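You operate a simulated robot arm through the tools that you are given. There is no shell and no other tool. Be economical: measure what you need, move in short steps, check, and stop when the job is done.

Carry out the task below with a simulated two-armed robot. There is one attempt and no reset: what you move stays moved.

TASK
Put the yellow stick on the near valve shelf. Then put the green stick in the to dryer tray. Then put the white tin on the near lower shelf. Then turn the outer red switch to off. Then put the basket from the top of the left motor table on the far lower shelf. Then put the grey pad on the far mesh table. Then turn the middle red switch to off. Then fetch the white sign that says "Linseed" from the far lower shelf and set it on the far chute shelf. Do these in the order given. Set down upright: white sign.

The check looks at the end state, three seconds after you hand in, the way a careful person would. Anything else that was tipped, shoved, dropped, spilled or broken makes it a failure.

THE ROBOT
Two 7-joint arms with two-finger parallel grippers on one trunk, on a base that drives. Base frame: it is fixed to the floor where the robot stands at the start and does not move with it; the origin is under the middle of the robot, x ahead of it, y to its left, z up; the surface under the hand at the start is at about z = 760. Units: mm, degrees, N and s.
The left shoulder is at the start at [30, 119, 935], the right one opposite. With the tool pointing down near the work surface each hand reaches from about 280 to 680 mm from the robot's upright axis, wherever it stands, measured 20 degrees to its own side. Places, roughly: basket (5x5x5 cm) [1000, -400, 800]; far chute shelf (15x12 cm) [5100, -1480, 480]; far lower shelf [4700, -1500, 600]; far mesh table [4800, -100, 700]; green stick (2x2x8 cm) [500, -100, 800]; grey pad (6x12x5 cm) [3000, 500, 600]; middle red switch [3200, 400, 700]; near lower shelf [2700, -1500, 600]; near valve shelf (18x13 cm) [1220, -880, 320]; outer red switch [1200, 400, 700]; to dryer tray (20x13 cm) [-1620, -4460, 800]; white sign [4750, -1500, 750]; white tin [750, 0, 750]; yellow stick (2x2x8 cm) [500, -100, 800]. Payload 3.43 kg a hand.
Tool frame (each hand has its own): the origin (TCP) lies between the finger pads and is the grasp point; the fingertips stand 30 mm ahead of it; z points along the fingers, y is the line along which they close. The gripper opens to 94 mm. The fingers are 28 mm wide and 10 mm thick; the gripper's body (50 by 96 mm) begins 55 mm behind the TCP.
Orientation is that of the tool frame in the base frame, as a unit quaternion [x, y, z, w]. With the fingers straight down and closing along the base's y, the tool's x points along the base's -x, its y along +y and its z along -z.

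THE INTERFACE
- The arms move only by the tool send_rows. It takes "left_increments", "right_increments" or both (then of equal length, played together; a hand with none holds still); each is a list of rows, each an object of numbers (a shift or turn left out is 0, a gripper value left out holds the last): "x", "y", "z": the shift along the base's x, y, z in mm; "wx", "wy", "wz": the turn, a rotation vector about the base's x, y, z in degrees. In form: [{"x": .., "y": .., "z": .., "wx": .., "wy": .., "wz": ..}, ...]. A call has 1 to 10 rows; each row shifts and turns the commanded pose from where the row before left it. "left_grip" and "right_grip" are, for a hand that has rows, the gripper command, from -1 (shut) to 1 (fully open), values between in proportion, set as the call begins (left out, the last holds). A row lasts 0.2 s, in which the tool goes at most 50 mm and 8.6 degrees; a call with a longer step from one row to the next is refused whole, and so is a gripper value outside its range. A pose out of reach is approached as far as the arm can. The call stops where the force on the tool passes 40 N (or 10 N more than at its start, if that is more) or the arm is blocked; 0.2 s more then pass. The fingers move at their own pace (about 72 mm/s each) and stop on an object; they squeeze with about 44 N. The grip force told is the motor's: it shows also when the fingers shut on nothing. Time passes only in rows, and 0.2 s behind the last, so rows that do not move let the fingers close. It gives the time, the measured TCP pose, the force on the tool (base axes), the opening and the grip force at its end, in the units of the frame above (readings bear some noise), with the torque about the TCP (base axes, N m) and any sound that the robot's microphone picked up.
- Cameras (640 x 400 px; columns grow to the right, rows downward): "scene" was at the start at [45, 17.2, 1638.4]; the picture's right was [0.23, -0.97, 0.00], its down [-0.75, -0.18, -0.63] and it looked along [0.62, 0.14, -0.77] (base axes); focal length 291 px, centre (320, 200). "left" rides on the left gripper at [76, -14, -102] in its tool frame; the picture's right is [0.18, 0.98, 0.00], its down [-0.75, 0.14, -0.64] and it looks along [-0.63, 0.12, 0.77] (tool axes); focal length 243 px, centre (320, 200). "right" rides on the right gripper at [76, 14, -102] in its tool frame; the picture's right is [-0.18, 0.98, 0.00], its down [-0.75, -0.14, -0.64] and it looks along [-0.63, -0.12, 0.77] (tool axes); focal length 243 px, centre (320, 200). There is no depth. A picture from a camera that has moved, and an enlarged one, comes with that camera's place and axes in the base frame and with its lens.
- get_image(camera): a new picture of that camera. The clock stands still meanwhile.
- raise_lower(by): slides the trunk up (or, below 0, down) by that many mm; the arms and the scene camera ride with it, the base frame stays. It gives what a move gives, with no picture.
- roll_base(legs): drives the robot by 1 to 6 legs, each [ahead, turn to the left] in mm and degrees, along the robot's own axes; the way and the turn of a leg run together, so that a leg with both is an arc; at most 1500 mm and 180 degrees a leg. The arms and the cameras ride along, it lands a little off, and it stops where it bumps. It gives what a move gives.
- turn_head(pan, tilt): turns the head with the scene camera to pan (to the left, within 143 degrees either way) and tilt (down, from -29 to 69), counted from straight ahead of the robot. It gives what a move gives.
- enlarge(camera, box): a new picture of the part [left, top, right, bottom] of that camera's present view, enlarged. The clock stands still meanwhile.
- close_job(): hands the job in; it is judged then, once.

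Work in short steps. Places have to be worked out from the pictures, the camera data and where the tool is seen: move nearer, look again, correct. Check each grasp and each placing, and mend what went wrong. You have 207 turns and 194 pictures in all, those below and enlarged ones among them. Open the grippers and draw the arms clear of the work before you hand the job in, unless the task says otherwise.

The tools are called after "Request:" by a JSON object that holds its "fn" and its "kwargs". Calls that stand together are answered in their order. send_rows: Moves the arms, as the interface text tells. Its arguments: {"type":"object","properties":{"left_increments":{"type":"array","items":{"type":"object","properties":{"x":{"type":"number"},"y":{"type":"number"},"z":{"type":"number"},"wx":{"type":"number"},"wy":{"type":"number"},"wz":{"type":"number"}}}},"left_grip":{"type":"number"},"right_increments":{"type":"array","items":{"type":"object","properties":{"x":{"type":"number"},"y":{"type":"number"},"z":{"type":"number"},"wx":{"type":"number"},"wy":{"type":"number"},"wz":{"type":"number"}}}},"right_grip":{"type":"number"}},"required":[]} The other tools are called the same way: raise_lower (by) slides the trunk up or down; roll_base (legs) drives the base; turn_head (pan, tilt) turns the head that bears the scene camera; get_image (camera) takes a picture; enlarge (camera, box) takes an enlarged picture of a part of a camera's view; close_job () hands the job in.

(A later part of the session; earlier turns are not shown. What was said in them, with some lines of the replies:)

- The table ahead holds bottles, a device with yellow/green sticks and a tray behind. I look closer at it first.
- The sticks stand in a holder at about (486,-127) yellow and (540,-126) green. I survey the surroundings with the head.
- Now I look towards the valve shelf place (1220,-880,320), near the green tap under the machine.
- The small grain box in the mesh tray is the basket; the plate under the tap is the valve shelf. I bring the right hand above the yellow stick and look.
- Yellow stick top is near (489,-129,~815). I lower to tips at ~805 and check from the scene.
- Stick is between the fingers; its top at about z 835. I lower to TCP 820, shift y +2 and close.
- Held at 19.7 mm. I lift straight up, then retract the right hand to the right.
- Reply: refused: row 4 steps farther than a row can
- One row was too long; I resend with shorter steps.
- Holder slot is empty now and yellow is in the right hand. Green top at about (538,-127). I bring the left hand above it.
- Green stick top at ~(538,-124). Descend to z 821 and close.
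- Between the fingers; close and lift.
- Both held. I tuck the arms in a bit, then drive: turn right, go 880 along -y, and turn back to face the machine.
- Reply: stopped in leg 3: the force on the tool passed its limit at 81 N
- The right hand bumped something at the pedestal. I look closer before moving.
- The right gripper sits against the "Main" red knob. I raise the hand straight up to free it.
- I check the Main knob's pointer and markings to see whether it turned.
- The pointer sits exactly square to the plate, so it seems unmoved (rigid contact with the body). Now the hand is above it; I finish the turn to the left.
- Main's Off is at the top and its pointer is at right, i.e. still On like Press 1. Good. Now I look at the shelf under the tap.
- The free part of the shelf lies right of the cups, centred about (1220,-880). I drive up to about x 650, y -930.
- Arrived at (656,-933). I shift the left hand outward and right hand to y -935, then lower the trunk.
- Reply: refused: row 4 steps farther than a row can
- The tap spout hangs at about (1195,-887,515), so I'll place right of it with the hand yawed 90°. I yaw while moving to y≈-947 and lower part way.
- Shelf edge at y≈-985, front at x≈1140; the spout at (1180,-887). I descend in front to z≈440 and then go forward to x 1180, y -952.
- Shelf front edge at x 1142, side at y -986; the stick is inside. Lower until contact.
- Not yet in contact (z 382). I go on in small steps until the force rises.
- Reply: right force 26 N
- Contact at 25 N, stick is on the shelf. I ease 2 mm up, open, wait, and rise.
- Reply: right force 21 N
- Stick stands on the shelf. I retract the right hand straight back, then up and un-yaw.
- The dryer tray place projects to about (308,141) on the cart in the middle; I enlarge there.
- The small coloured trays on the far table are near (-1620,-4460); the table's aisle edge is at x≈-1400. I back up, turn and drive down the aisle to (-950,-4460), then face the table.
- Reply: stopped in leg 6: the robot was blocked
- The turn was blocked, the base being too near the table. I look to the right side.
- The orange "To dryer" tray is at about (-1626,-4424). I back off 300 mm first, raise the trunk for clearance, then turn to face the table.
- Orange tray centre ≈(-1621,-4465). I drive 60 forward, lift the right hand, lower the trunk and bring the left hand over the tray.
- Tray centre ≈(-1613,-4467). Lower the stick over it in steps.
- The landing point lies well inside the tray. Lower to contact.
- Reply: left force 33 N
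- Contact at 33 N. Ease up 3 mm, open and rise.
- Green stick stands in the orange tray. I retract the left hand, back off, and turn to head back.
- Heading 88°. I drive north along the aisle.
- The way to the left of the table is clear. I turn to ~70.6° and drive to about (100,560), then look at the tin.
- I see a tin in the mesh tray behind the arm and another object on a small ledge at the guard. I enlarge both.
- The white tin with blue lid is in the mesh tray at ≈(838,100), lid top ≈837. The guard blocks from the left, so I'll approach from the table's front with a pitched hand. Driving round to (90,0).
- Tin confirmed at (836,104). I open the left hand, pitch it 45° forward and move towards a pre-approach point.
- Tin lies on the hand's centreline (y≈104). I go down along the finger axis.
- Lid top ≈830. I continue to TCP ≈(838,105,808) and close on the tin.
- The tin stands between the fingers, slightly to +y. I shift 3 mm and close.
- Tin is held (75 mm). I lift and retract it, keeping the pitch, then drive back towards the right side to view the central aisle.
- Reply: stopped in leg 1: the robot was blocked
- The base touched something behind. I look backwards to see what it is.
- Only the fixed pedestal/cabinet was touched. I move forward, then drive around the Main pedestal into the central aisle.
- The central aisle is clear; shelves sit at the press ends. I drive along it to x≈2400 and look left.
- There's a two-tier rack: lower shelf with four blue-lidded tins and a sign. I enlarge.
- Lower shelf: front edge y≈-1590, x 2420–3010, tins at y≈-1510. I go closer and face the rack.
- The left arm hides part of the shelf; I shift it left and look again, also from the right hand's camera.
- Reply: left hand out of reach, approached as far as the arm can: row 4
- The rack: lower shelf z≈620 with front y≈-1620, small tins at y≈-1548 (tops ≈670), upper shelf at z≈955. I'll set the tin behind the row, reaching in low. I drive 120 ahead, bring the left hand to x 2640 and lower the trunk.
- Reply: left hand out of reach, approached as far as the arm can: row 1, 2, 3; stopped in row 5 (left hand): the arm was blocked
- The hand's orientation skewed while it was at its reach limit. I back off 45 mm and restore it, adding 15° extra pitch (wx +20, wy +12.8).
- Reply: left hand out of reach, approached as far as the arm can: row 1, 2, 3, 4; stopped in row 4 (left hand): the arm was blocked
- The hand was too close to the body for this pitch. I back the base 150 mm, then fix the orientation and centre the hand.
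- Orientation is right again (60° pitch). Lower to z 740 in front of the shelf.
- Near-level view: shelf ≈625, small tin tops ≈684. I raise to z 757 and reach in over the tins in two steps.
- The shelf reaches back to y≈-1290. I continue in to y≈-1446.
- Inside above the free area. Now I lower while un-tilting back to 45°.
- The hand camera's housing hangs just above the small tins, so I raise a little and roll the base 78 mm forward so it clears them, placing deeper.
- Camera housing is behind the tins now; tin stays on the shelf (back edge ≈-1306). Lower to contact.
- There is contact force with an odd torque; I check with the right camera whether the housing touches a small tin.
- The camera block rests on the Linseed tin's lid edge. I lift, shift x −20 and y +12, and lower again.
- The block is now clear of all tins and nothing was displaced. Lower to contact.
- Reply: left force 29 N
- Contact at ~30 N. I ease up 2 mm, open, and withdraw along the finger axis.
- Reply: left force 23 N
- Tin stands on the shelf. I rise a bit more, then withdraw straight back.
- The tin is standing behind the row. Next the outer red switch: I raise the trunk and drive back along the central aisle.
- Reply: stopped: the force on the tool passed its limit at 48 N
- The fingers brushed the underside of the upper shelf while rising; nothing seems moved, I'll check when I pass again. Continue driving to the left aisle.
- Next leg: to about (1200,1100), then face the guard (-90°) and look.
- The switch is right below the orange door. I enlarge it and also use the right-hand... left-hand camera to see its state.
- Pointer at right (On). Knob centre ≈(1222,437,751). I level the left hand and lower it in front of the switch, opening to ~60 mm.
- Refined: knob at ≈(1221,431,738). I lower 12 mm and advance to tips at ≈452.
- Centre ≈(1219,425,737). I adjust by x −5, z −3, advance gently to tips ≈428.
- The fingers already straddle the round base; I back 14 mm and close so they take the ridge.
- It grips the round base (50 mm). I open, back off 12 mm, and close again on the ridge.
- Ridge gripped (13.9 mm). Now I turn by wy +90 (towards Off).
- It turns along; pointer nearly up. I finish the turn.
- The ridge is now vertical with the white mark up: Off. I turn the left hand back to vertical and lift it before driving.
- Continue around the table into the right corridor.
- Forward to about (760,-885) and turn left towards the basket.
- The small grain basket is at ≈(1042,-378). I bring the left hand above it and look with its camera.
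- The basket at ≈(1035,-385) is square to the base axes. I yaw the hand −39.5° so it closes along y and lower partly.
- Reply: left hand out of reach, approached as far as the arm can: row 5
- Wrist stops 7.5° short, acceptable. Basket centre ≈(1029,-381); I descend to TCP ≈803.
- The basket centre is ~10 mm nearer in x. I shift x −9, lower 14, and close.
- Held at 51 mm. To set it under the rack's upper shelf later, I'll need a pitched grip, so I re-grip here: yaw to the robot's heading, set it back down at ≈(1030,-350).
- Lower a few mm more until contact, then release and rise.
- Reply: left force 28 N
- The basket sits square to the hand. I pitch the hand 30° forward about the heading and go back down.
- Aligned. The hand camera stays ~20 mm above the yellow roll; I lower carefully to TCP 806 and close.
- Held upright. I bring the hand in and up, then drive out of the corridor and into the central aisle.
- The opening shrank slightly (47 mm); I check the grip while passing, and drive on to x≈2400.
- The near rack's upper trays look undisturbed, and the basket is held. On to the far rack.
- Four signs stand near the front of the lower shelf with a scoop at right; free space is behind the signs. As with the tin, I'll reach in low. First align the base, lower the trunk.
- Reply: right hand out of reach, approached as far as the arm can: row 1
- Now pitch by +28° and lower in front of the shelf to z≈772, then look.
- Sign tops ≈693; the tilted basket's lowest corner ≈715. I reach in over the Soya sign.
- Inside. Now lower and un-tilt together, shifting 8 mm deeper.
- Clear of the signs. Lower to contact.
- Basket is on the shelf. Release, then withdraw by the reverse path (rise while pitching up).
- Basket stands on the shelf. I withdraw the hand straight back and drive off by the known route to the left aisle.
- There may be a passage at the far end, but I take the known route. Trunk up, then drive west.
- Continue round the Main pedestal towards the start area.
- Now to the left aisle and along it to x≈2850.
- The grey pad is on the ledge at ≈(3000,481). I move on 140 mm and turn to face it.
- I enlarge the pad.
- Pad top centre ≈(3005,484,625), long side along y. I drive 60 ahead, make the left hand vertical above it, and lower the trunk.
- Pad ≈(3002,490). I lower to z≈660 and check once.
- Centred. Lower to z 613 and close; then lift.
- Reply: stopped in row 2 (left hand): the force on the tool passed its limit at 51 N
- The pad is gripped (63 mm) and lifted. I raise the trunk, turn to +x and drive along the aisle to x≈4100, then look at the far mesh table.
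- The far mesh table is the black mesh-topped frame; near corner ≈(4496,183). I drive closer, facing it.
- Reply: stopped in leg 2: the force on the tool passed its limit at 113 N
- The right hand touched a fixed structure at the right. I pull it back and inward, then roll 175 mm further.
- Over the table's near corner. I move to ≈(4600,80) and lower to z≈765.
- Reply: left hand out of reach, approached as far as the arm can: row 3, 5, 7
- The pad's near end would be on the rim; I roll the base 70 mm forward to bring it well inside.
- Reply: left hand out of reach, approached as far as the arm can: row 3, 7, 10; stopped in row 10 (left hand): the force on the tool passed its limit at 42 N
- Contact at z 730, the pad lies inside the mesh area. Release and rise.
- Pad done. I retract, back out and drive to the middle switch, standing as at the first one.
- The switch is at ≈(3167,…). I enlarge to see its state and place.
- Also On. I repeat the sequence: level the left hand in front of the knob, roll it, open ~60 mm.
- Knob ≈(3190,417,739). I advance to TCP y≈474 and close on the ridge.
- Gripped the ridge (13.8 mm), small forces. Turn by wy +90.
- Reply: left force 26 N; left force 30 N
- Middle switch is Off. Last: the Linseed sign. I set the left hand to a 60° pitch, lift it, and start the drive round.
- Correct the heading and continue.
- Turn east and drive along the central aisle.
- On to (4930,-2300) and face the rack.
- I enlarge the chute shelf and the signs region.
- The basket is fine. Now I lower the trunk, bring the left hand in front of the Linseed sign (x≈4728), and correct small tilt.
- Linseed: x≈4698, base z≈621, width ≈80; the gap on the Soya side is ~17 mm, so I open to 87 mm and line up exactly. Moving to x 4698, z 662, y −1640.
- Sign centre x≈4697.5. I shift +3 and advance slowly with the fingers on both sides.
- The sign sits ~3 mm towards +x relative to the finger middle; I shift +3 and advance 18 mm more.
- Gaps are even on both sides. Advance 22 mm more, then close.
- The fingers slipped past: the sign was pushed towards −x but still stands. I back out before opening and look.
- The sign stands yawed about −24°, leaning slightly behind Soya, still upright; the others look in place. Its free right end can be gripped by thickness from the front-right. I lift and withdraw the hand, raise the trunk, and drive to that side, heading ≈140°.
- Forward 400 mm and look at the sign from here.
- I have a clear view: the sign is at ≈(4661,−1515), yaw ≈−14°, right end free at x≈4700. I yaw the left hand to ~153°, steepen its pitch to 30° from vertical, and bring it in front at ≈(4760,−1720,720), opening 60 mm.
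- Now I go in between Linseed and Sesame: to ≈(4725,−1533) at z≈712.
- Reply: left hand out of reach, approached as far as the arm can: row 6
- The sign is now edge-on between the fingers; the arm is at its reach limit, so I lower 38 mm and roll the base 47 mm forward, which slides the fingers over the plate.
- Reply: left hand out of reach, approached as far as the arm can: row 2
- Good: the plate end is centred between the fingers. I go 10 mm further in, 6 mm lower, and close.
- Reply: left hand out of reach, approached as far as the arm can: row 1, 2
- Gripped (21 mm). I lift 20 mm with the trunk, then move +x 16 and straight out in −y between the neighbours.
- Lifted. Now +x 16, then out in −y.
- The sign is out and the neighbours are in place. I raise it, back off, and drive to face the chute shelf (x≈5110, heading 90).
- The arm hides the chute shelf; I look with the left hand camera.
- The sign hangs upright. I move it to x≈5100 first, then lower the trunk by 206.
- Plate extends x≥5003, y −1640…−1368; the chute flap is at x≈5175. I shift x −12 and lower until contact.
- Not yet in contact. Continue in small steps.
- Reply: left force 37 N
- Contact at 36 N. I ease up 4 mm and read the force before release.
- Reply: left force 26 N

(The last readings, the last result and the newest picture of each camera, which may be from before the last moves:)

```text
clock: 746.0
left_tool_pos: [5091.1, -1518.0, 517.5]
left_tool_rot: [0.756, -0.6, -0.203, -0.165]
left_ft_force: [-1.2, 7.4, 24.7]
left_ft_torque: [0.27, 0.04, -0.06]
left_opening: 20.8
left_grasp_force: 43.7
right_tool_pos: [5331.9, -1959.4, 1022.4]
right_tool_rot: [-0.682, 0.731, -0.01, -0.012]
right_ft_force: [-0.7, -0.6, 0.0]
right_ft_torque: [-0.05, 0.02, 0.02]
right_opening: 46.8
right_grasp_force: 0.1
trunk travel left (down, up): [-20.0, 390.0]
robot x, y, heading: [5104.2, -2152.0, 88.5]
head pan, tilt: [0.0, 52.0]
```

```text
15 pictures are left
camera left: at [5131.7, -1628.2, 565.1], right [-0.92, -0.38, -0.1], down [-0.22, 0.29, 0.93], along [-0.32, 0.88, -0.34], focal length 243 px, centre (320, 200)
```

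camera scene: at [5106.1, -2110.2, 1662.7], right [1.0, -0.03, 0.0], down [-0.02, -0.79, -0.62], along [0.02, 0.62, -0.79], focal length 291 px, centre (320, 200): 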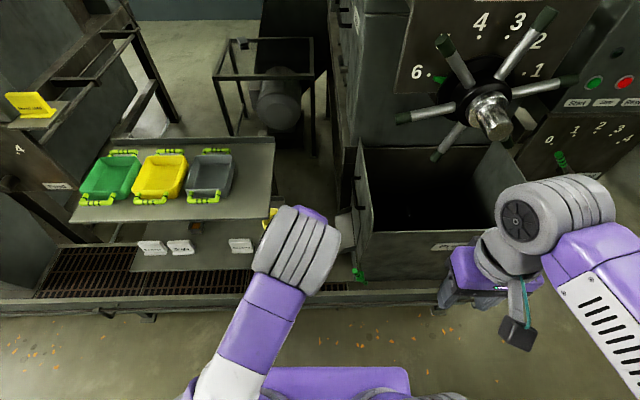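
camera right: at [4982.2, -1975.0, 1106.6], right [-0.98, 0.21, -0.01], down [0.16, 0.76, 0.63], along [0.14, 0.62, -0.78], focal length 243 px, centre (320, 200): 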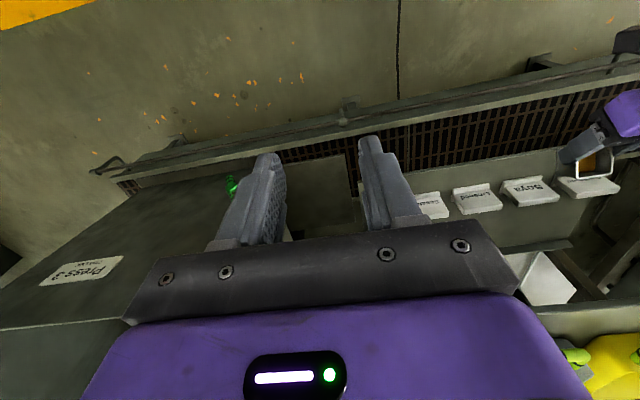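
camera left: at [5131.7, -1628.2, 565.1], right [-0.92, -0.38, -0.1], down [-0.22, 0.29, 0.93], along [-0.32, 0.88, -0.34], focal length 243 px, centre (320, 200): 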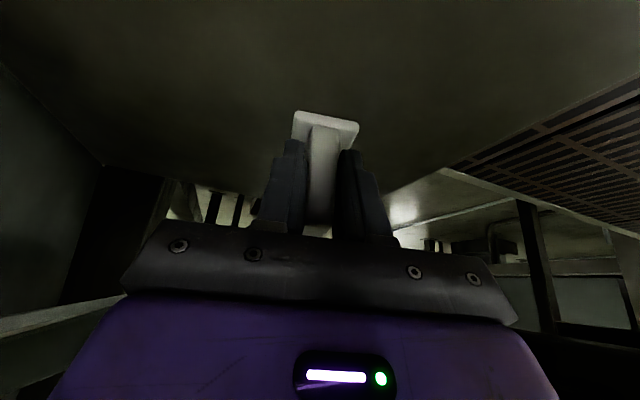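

The sign's base is seated (it slid up slightly in the grip). Open the fingers gently and wait.

Request:
{"fn": "send_rows", "kwargs": {"left_increments": [{}, {}, {}, {}], "left_grip": -0.2}}

Request:
{"fn": "get_image", "kwargs": {"camera": "left"}}

```text
clock: 747.0
left_tool_pos: [5090.2, -1518.8, 512.9]
left_tool_rot: [0.756, -0.601, -0.202, -0.161]
left_ft_force: [0.9, 1.0, 0.0]
left_ft_torque: [0.02, 0.03, 0.02]
left_opening: 37.8
left_grasp_force: 0.1
right_tool_pos: [5331.3, -1959.9, 1024.0]
right_tool_rot: [-0.681, 0.732, -0.011, -0.013]
right_ft_force: [-0.2, -0.1, 1.0]
right_ft_torque: [0.01, 0.03, -0.01]
right_opening: 47.0
right_grasp_force: 0.1
trunk travel left (down, up): [-20.0, 390.0]
robot x, y, heading: [5102.1, -2151.0, 88.8]
head pan, tilt: [0.0, 52.0]
```

```text
14 pictures are left
camera left: at [5131.0, -1629.2, 562.0], right [-0.92, -0.38, -0.09], down [-0.21, 0.29, 0.93], along [-0.32, 0.88, -0.35], focal length 243 px, centre (320, 200)
```

left: 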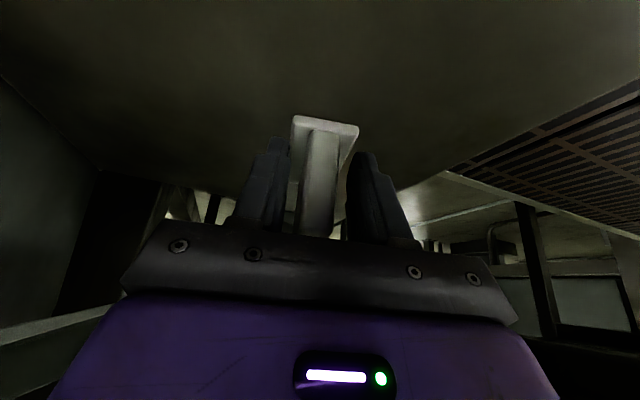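

It stands upright. I open a bit more and withdraw straight back, then up.

Request:
{"fn": "send_rows", "kwargs": {"left_increments": [{}, {}, {"x": 3, "y": -12}, {"x": 4, "y": -16}, {"x": 5, "y": -22}, {"x": 6, "y": -26}, {"z": 40}, {"z": 45}, {"z": 45}, {"z": 45}], "left_grip": 0}}

Request:
{"fn": "get_image", "kwargs": {"camera": "left"}}

```text
clock: 749.2
left_tool_pos: [5106.8, -1595.5, 691.1]
left_tool_rot: [0.756, -0.601, -0.201, -0.162]
left_ft_force: [-0.4, 0.5, -0.1]
left_ft_torque: [0.01, -0.01, 0.01]
left_opening: 46.7
left_grasp_force: 0.1
right_tool_pos: [5332.1, -1960.0, 1023.0]
right_tool_rot: [-0.681, 0.732, -0.011, -0.011]
right_ft_force: [-0.4, -0.2, -0.1]
right_ft_torque: [0.03, -0.01, -0.02]
right_opening: 46.8
right_grasp_force: 0.0
trunk travel left (down, up): [-20.0, 390.0]
robot x, y, heading: [5101.7, -2154.4, 88.8]
head pan, tilt: [0.0, 52.0]
```

```text
13 pictures are left
camera left: at [5148.1, -1706.4, 739.5], right [-0.92, -0.38, -0.09], down [-0.21, 0.29, 0.93], along [-0.32, 0.88, -0.35], focal length 243 px, centre (320, 200)
```

left: 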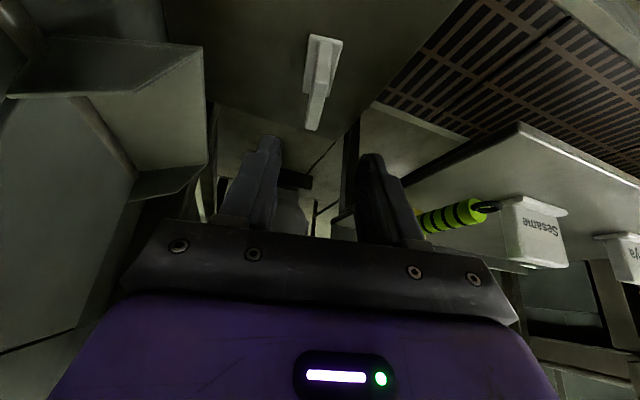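

The sign stands on the chute shelf. I back the robot away, open both grippers and take a last look.

Request:
{"fn": "roll_base", "kwargs": {"legs": [[-350, 0]]}}

Request:
{"fn": "send_rows", "kwargs": {"left_increments": [{"z": 30, "x": -40}, {"z": 30, "x": -40}, {"z": 30, "x": -40}, {"x": -40}], "right_increments": [{}, {}, {}, {}], "left_grip": 1, "right_grip": 1}}

Request:
{"fn": "turn_head", "kwargs": {"pan": 12, "tilt": 38}}

Request:
{"fn": "enlarge", "kwargs": {"camera": "scene", "box": [180, 140, 460, 320]}}

```text
clock: 751.5
left_tool_pos: [5097.0, -1949.1, 691.8]
left_tool_rot: [0.757, -0.599, -0.203, -0.162]
left_ft_force: [-0.3, 0.7, -0.2]
left_ft_torque: [0.01, 0.02, 0.0]
left_opening: 47.2
left_grasp_force: 0.0
right_tool_pos: [5322.6, -2312.4, 1022.5]
right_tool_rot: [-0.682, 0.731, -0.009, -0.012]
right_ft_force: [-0.1, 0.2, 0.6]
right_ft_torque: [-0.01, 0.03, 0.02]
right_opening: 46.7
right_grasp_force: 0.2
trunk travel left (down, up): [-20.0, 390.0]
robot x, y, heading: [5100.3, -2506.9, 88.7]
head pan, tilt: [0.0, 52.0]
```

```text
clock: 752.5
left_tool_pos: [4936.8, -1948.2, 777.0]
left_tool_rot: [0.757, -0.6, -0.201, -0.162]
left_ft_force: [-0.2, 0.9, -1.0]
left_ft_torque: [0.03, 0.01, 0.01]
left_opening: 94.1
left_grasp_force: 0.1
right_tool_pos: [5321.2, -2312.5, 1022.1]
right_tool_rot: [-0.682, 0.731, -0.012, -0.012]
right_ft_force: [-0.4, -0.4, 0.3]
right_ft_torque: [0.01, -0.02, 0.0]
right_opening: 94.1
right_grasp_force: 0.0
trunk travel left (down, up): [-20.0, 390.0]
robot x, y, heading: [5093.8, -2506.6, 88.5]
head pan, tilt: [0.0, 52.0]
```

```text
clock: 753.3
left_tool_pos: [4938.2, -1948.5, 777.2]
left_tool_rot: [0.758, -0.6, -0.201, -0.161]
left_ft_force: [0.2, 0.5, 0.2]
left_ft_torque: [-0.03, -0.04, -0.05]
left_opening: 94.1
left_grasp_force: 0.1
right_tool_pos: [5322.9, -2313.3, 1021.9]
right_tool_rot: [-0.682, 0.731, -0.011, -0.012]
right_ft_force: [-0.3, -0.3, 0.3]
right_ft_torque: [-0.01, -0.02, 0.02]
right_opening: 93.7
right_grasp_force: 0.0
trunk travel left (down, up): [-20.0, 390.0]
robot x, y, heading: [5095.2, -2506.1, 88.7]
head pan, tilt: [12.0, 38.0]
```

```text
2.22 times, centred on (320, 230) of scene
camera zoom: at [5079.5, -2453.8, 1476.5], right [0.98, 0.18, 0.0], down [0.11, -0.61, -0.79], along [-0.15, 0.77, -0.62], focal length 646 px, centre (320, 133)
```

zoom: 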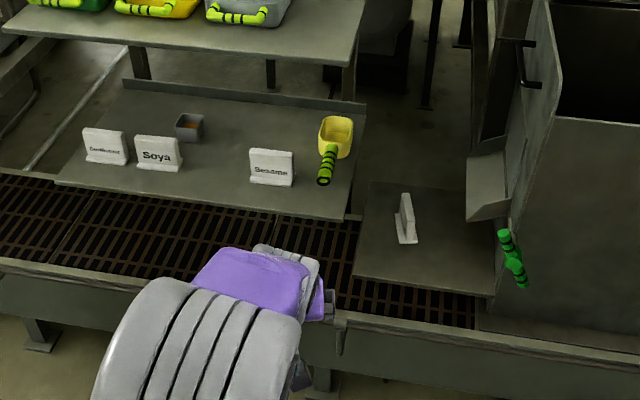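

Everything is set: the Linseed sign stands on the chute shelf, the basket and the other signs are upright, and the arms are clear. I hand in.

Request:
{"fn": "close_job", "kwargs": {}}

```text
The job is handed in.
```

I did all eight steps in the order given and handed the job in with both grippers open and the arms clear of the work.

Four things happened along the way that the check may pick up:
- **Main switch:** early on, the right hand bumped the red "Main" switch with about 81 N. It still pointed to On when I checked.
- **Near rack:** the left fingers pressed the underside of its upper shelf while the trunk was rising (48 N). The trays above looked undisturbed when I passed again.
- **Structure near the far mesh table:** the right hand hit a fixed structure there with 113 N while driving. I saw no damage, but did not inspect it closely.
- **Linseed sign:** my first grip slipped and pushed it sideways. It stayed upright and I picked it up on the second try. The "Soya" sign next to it may have moved by about 5 mm.
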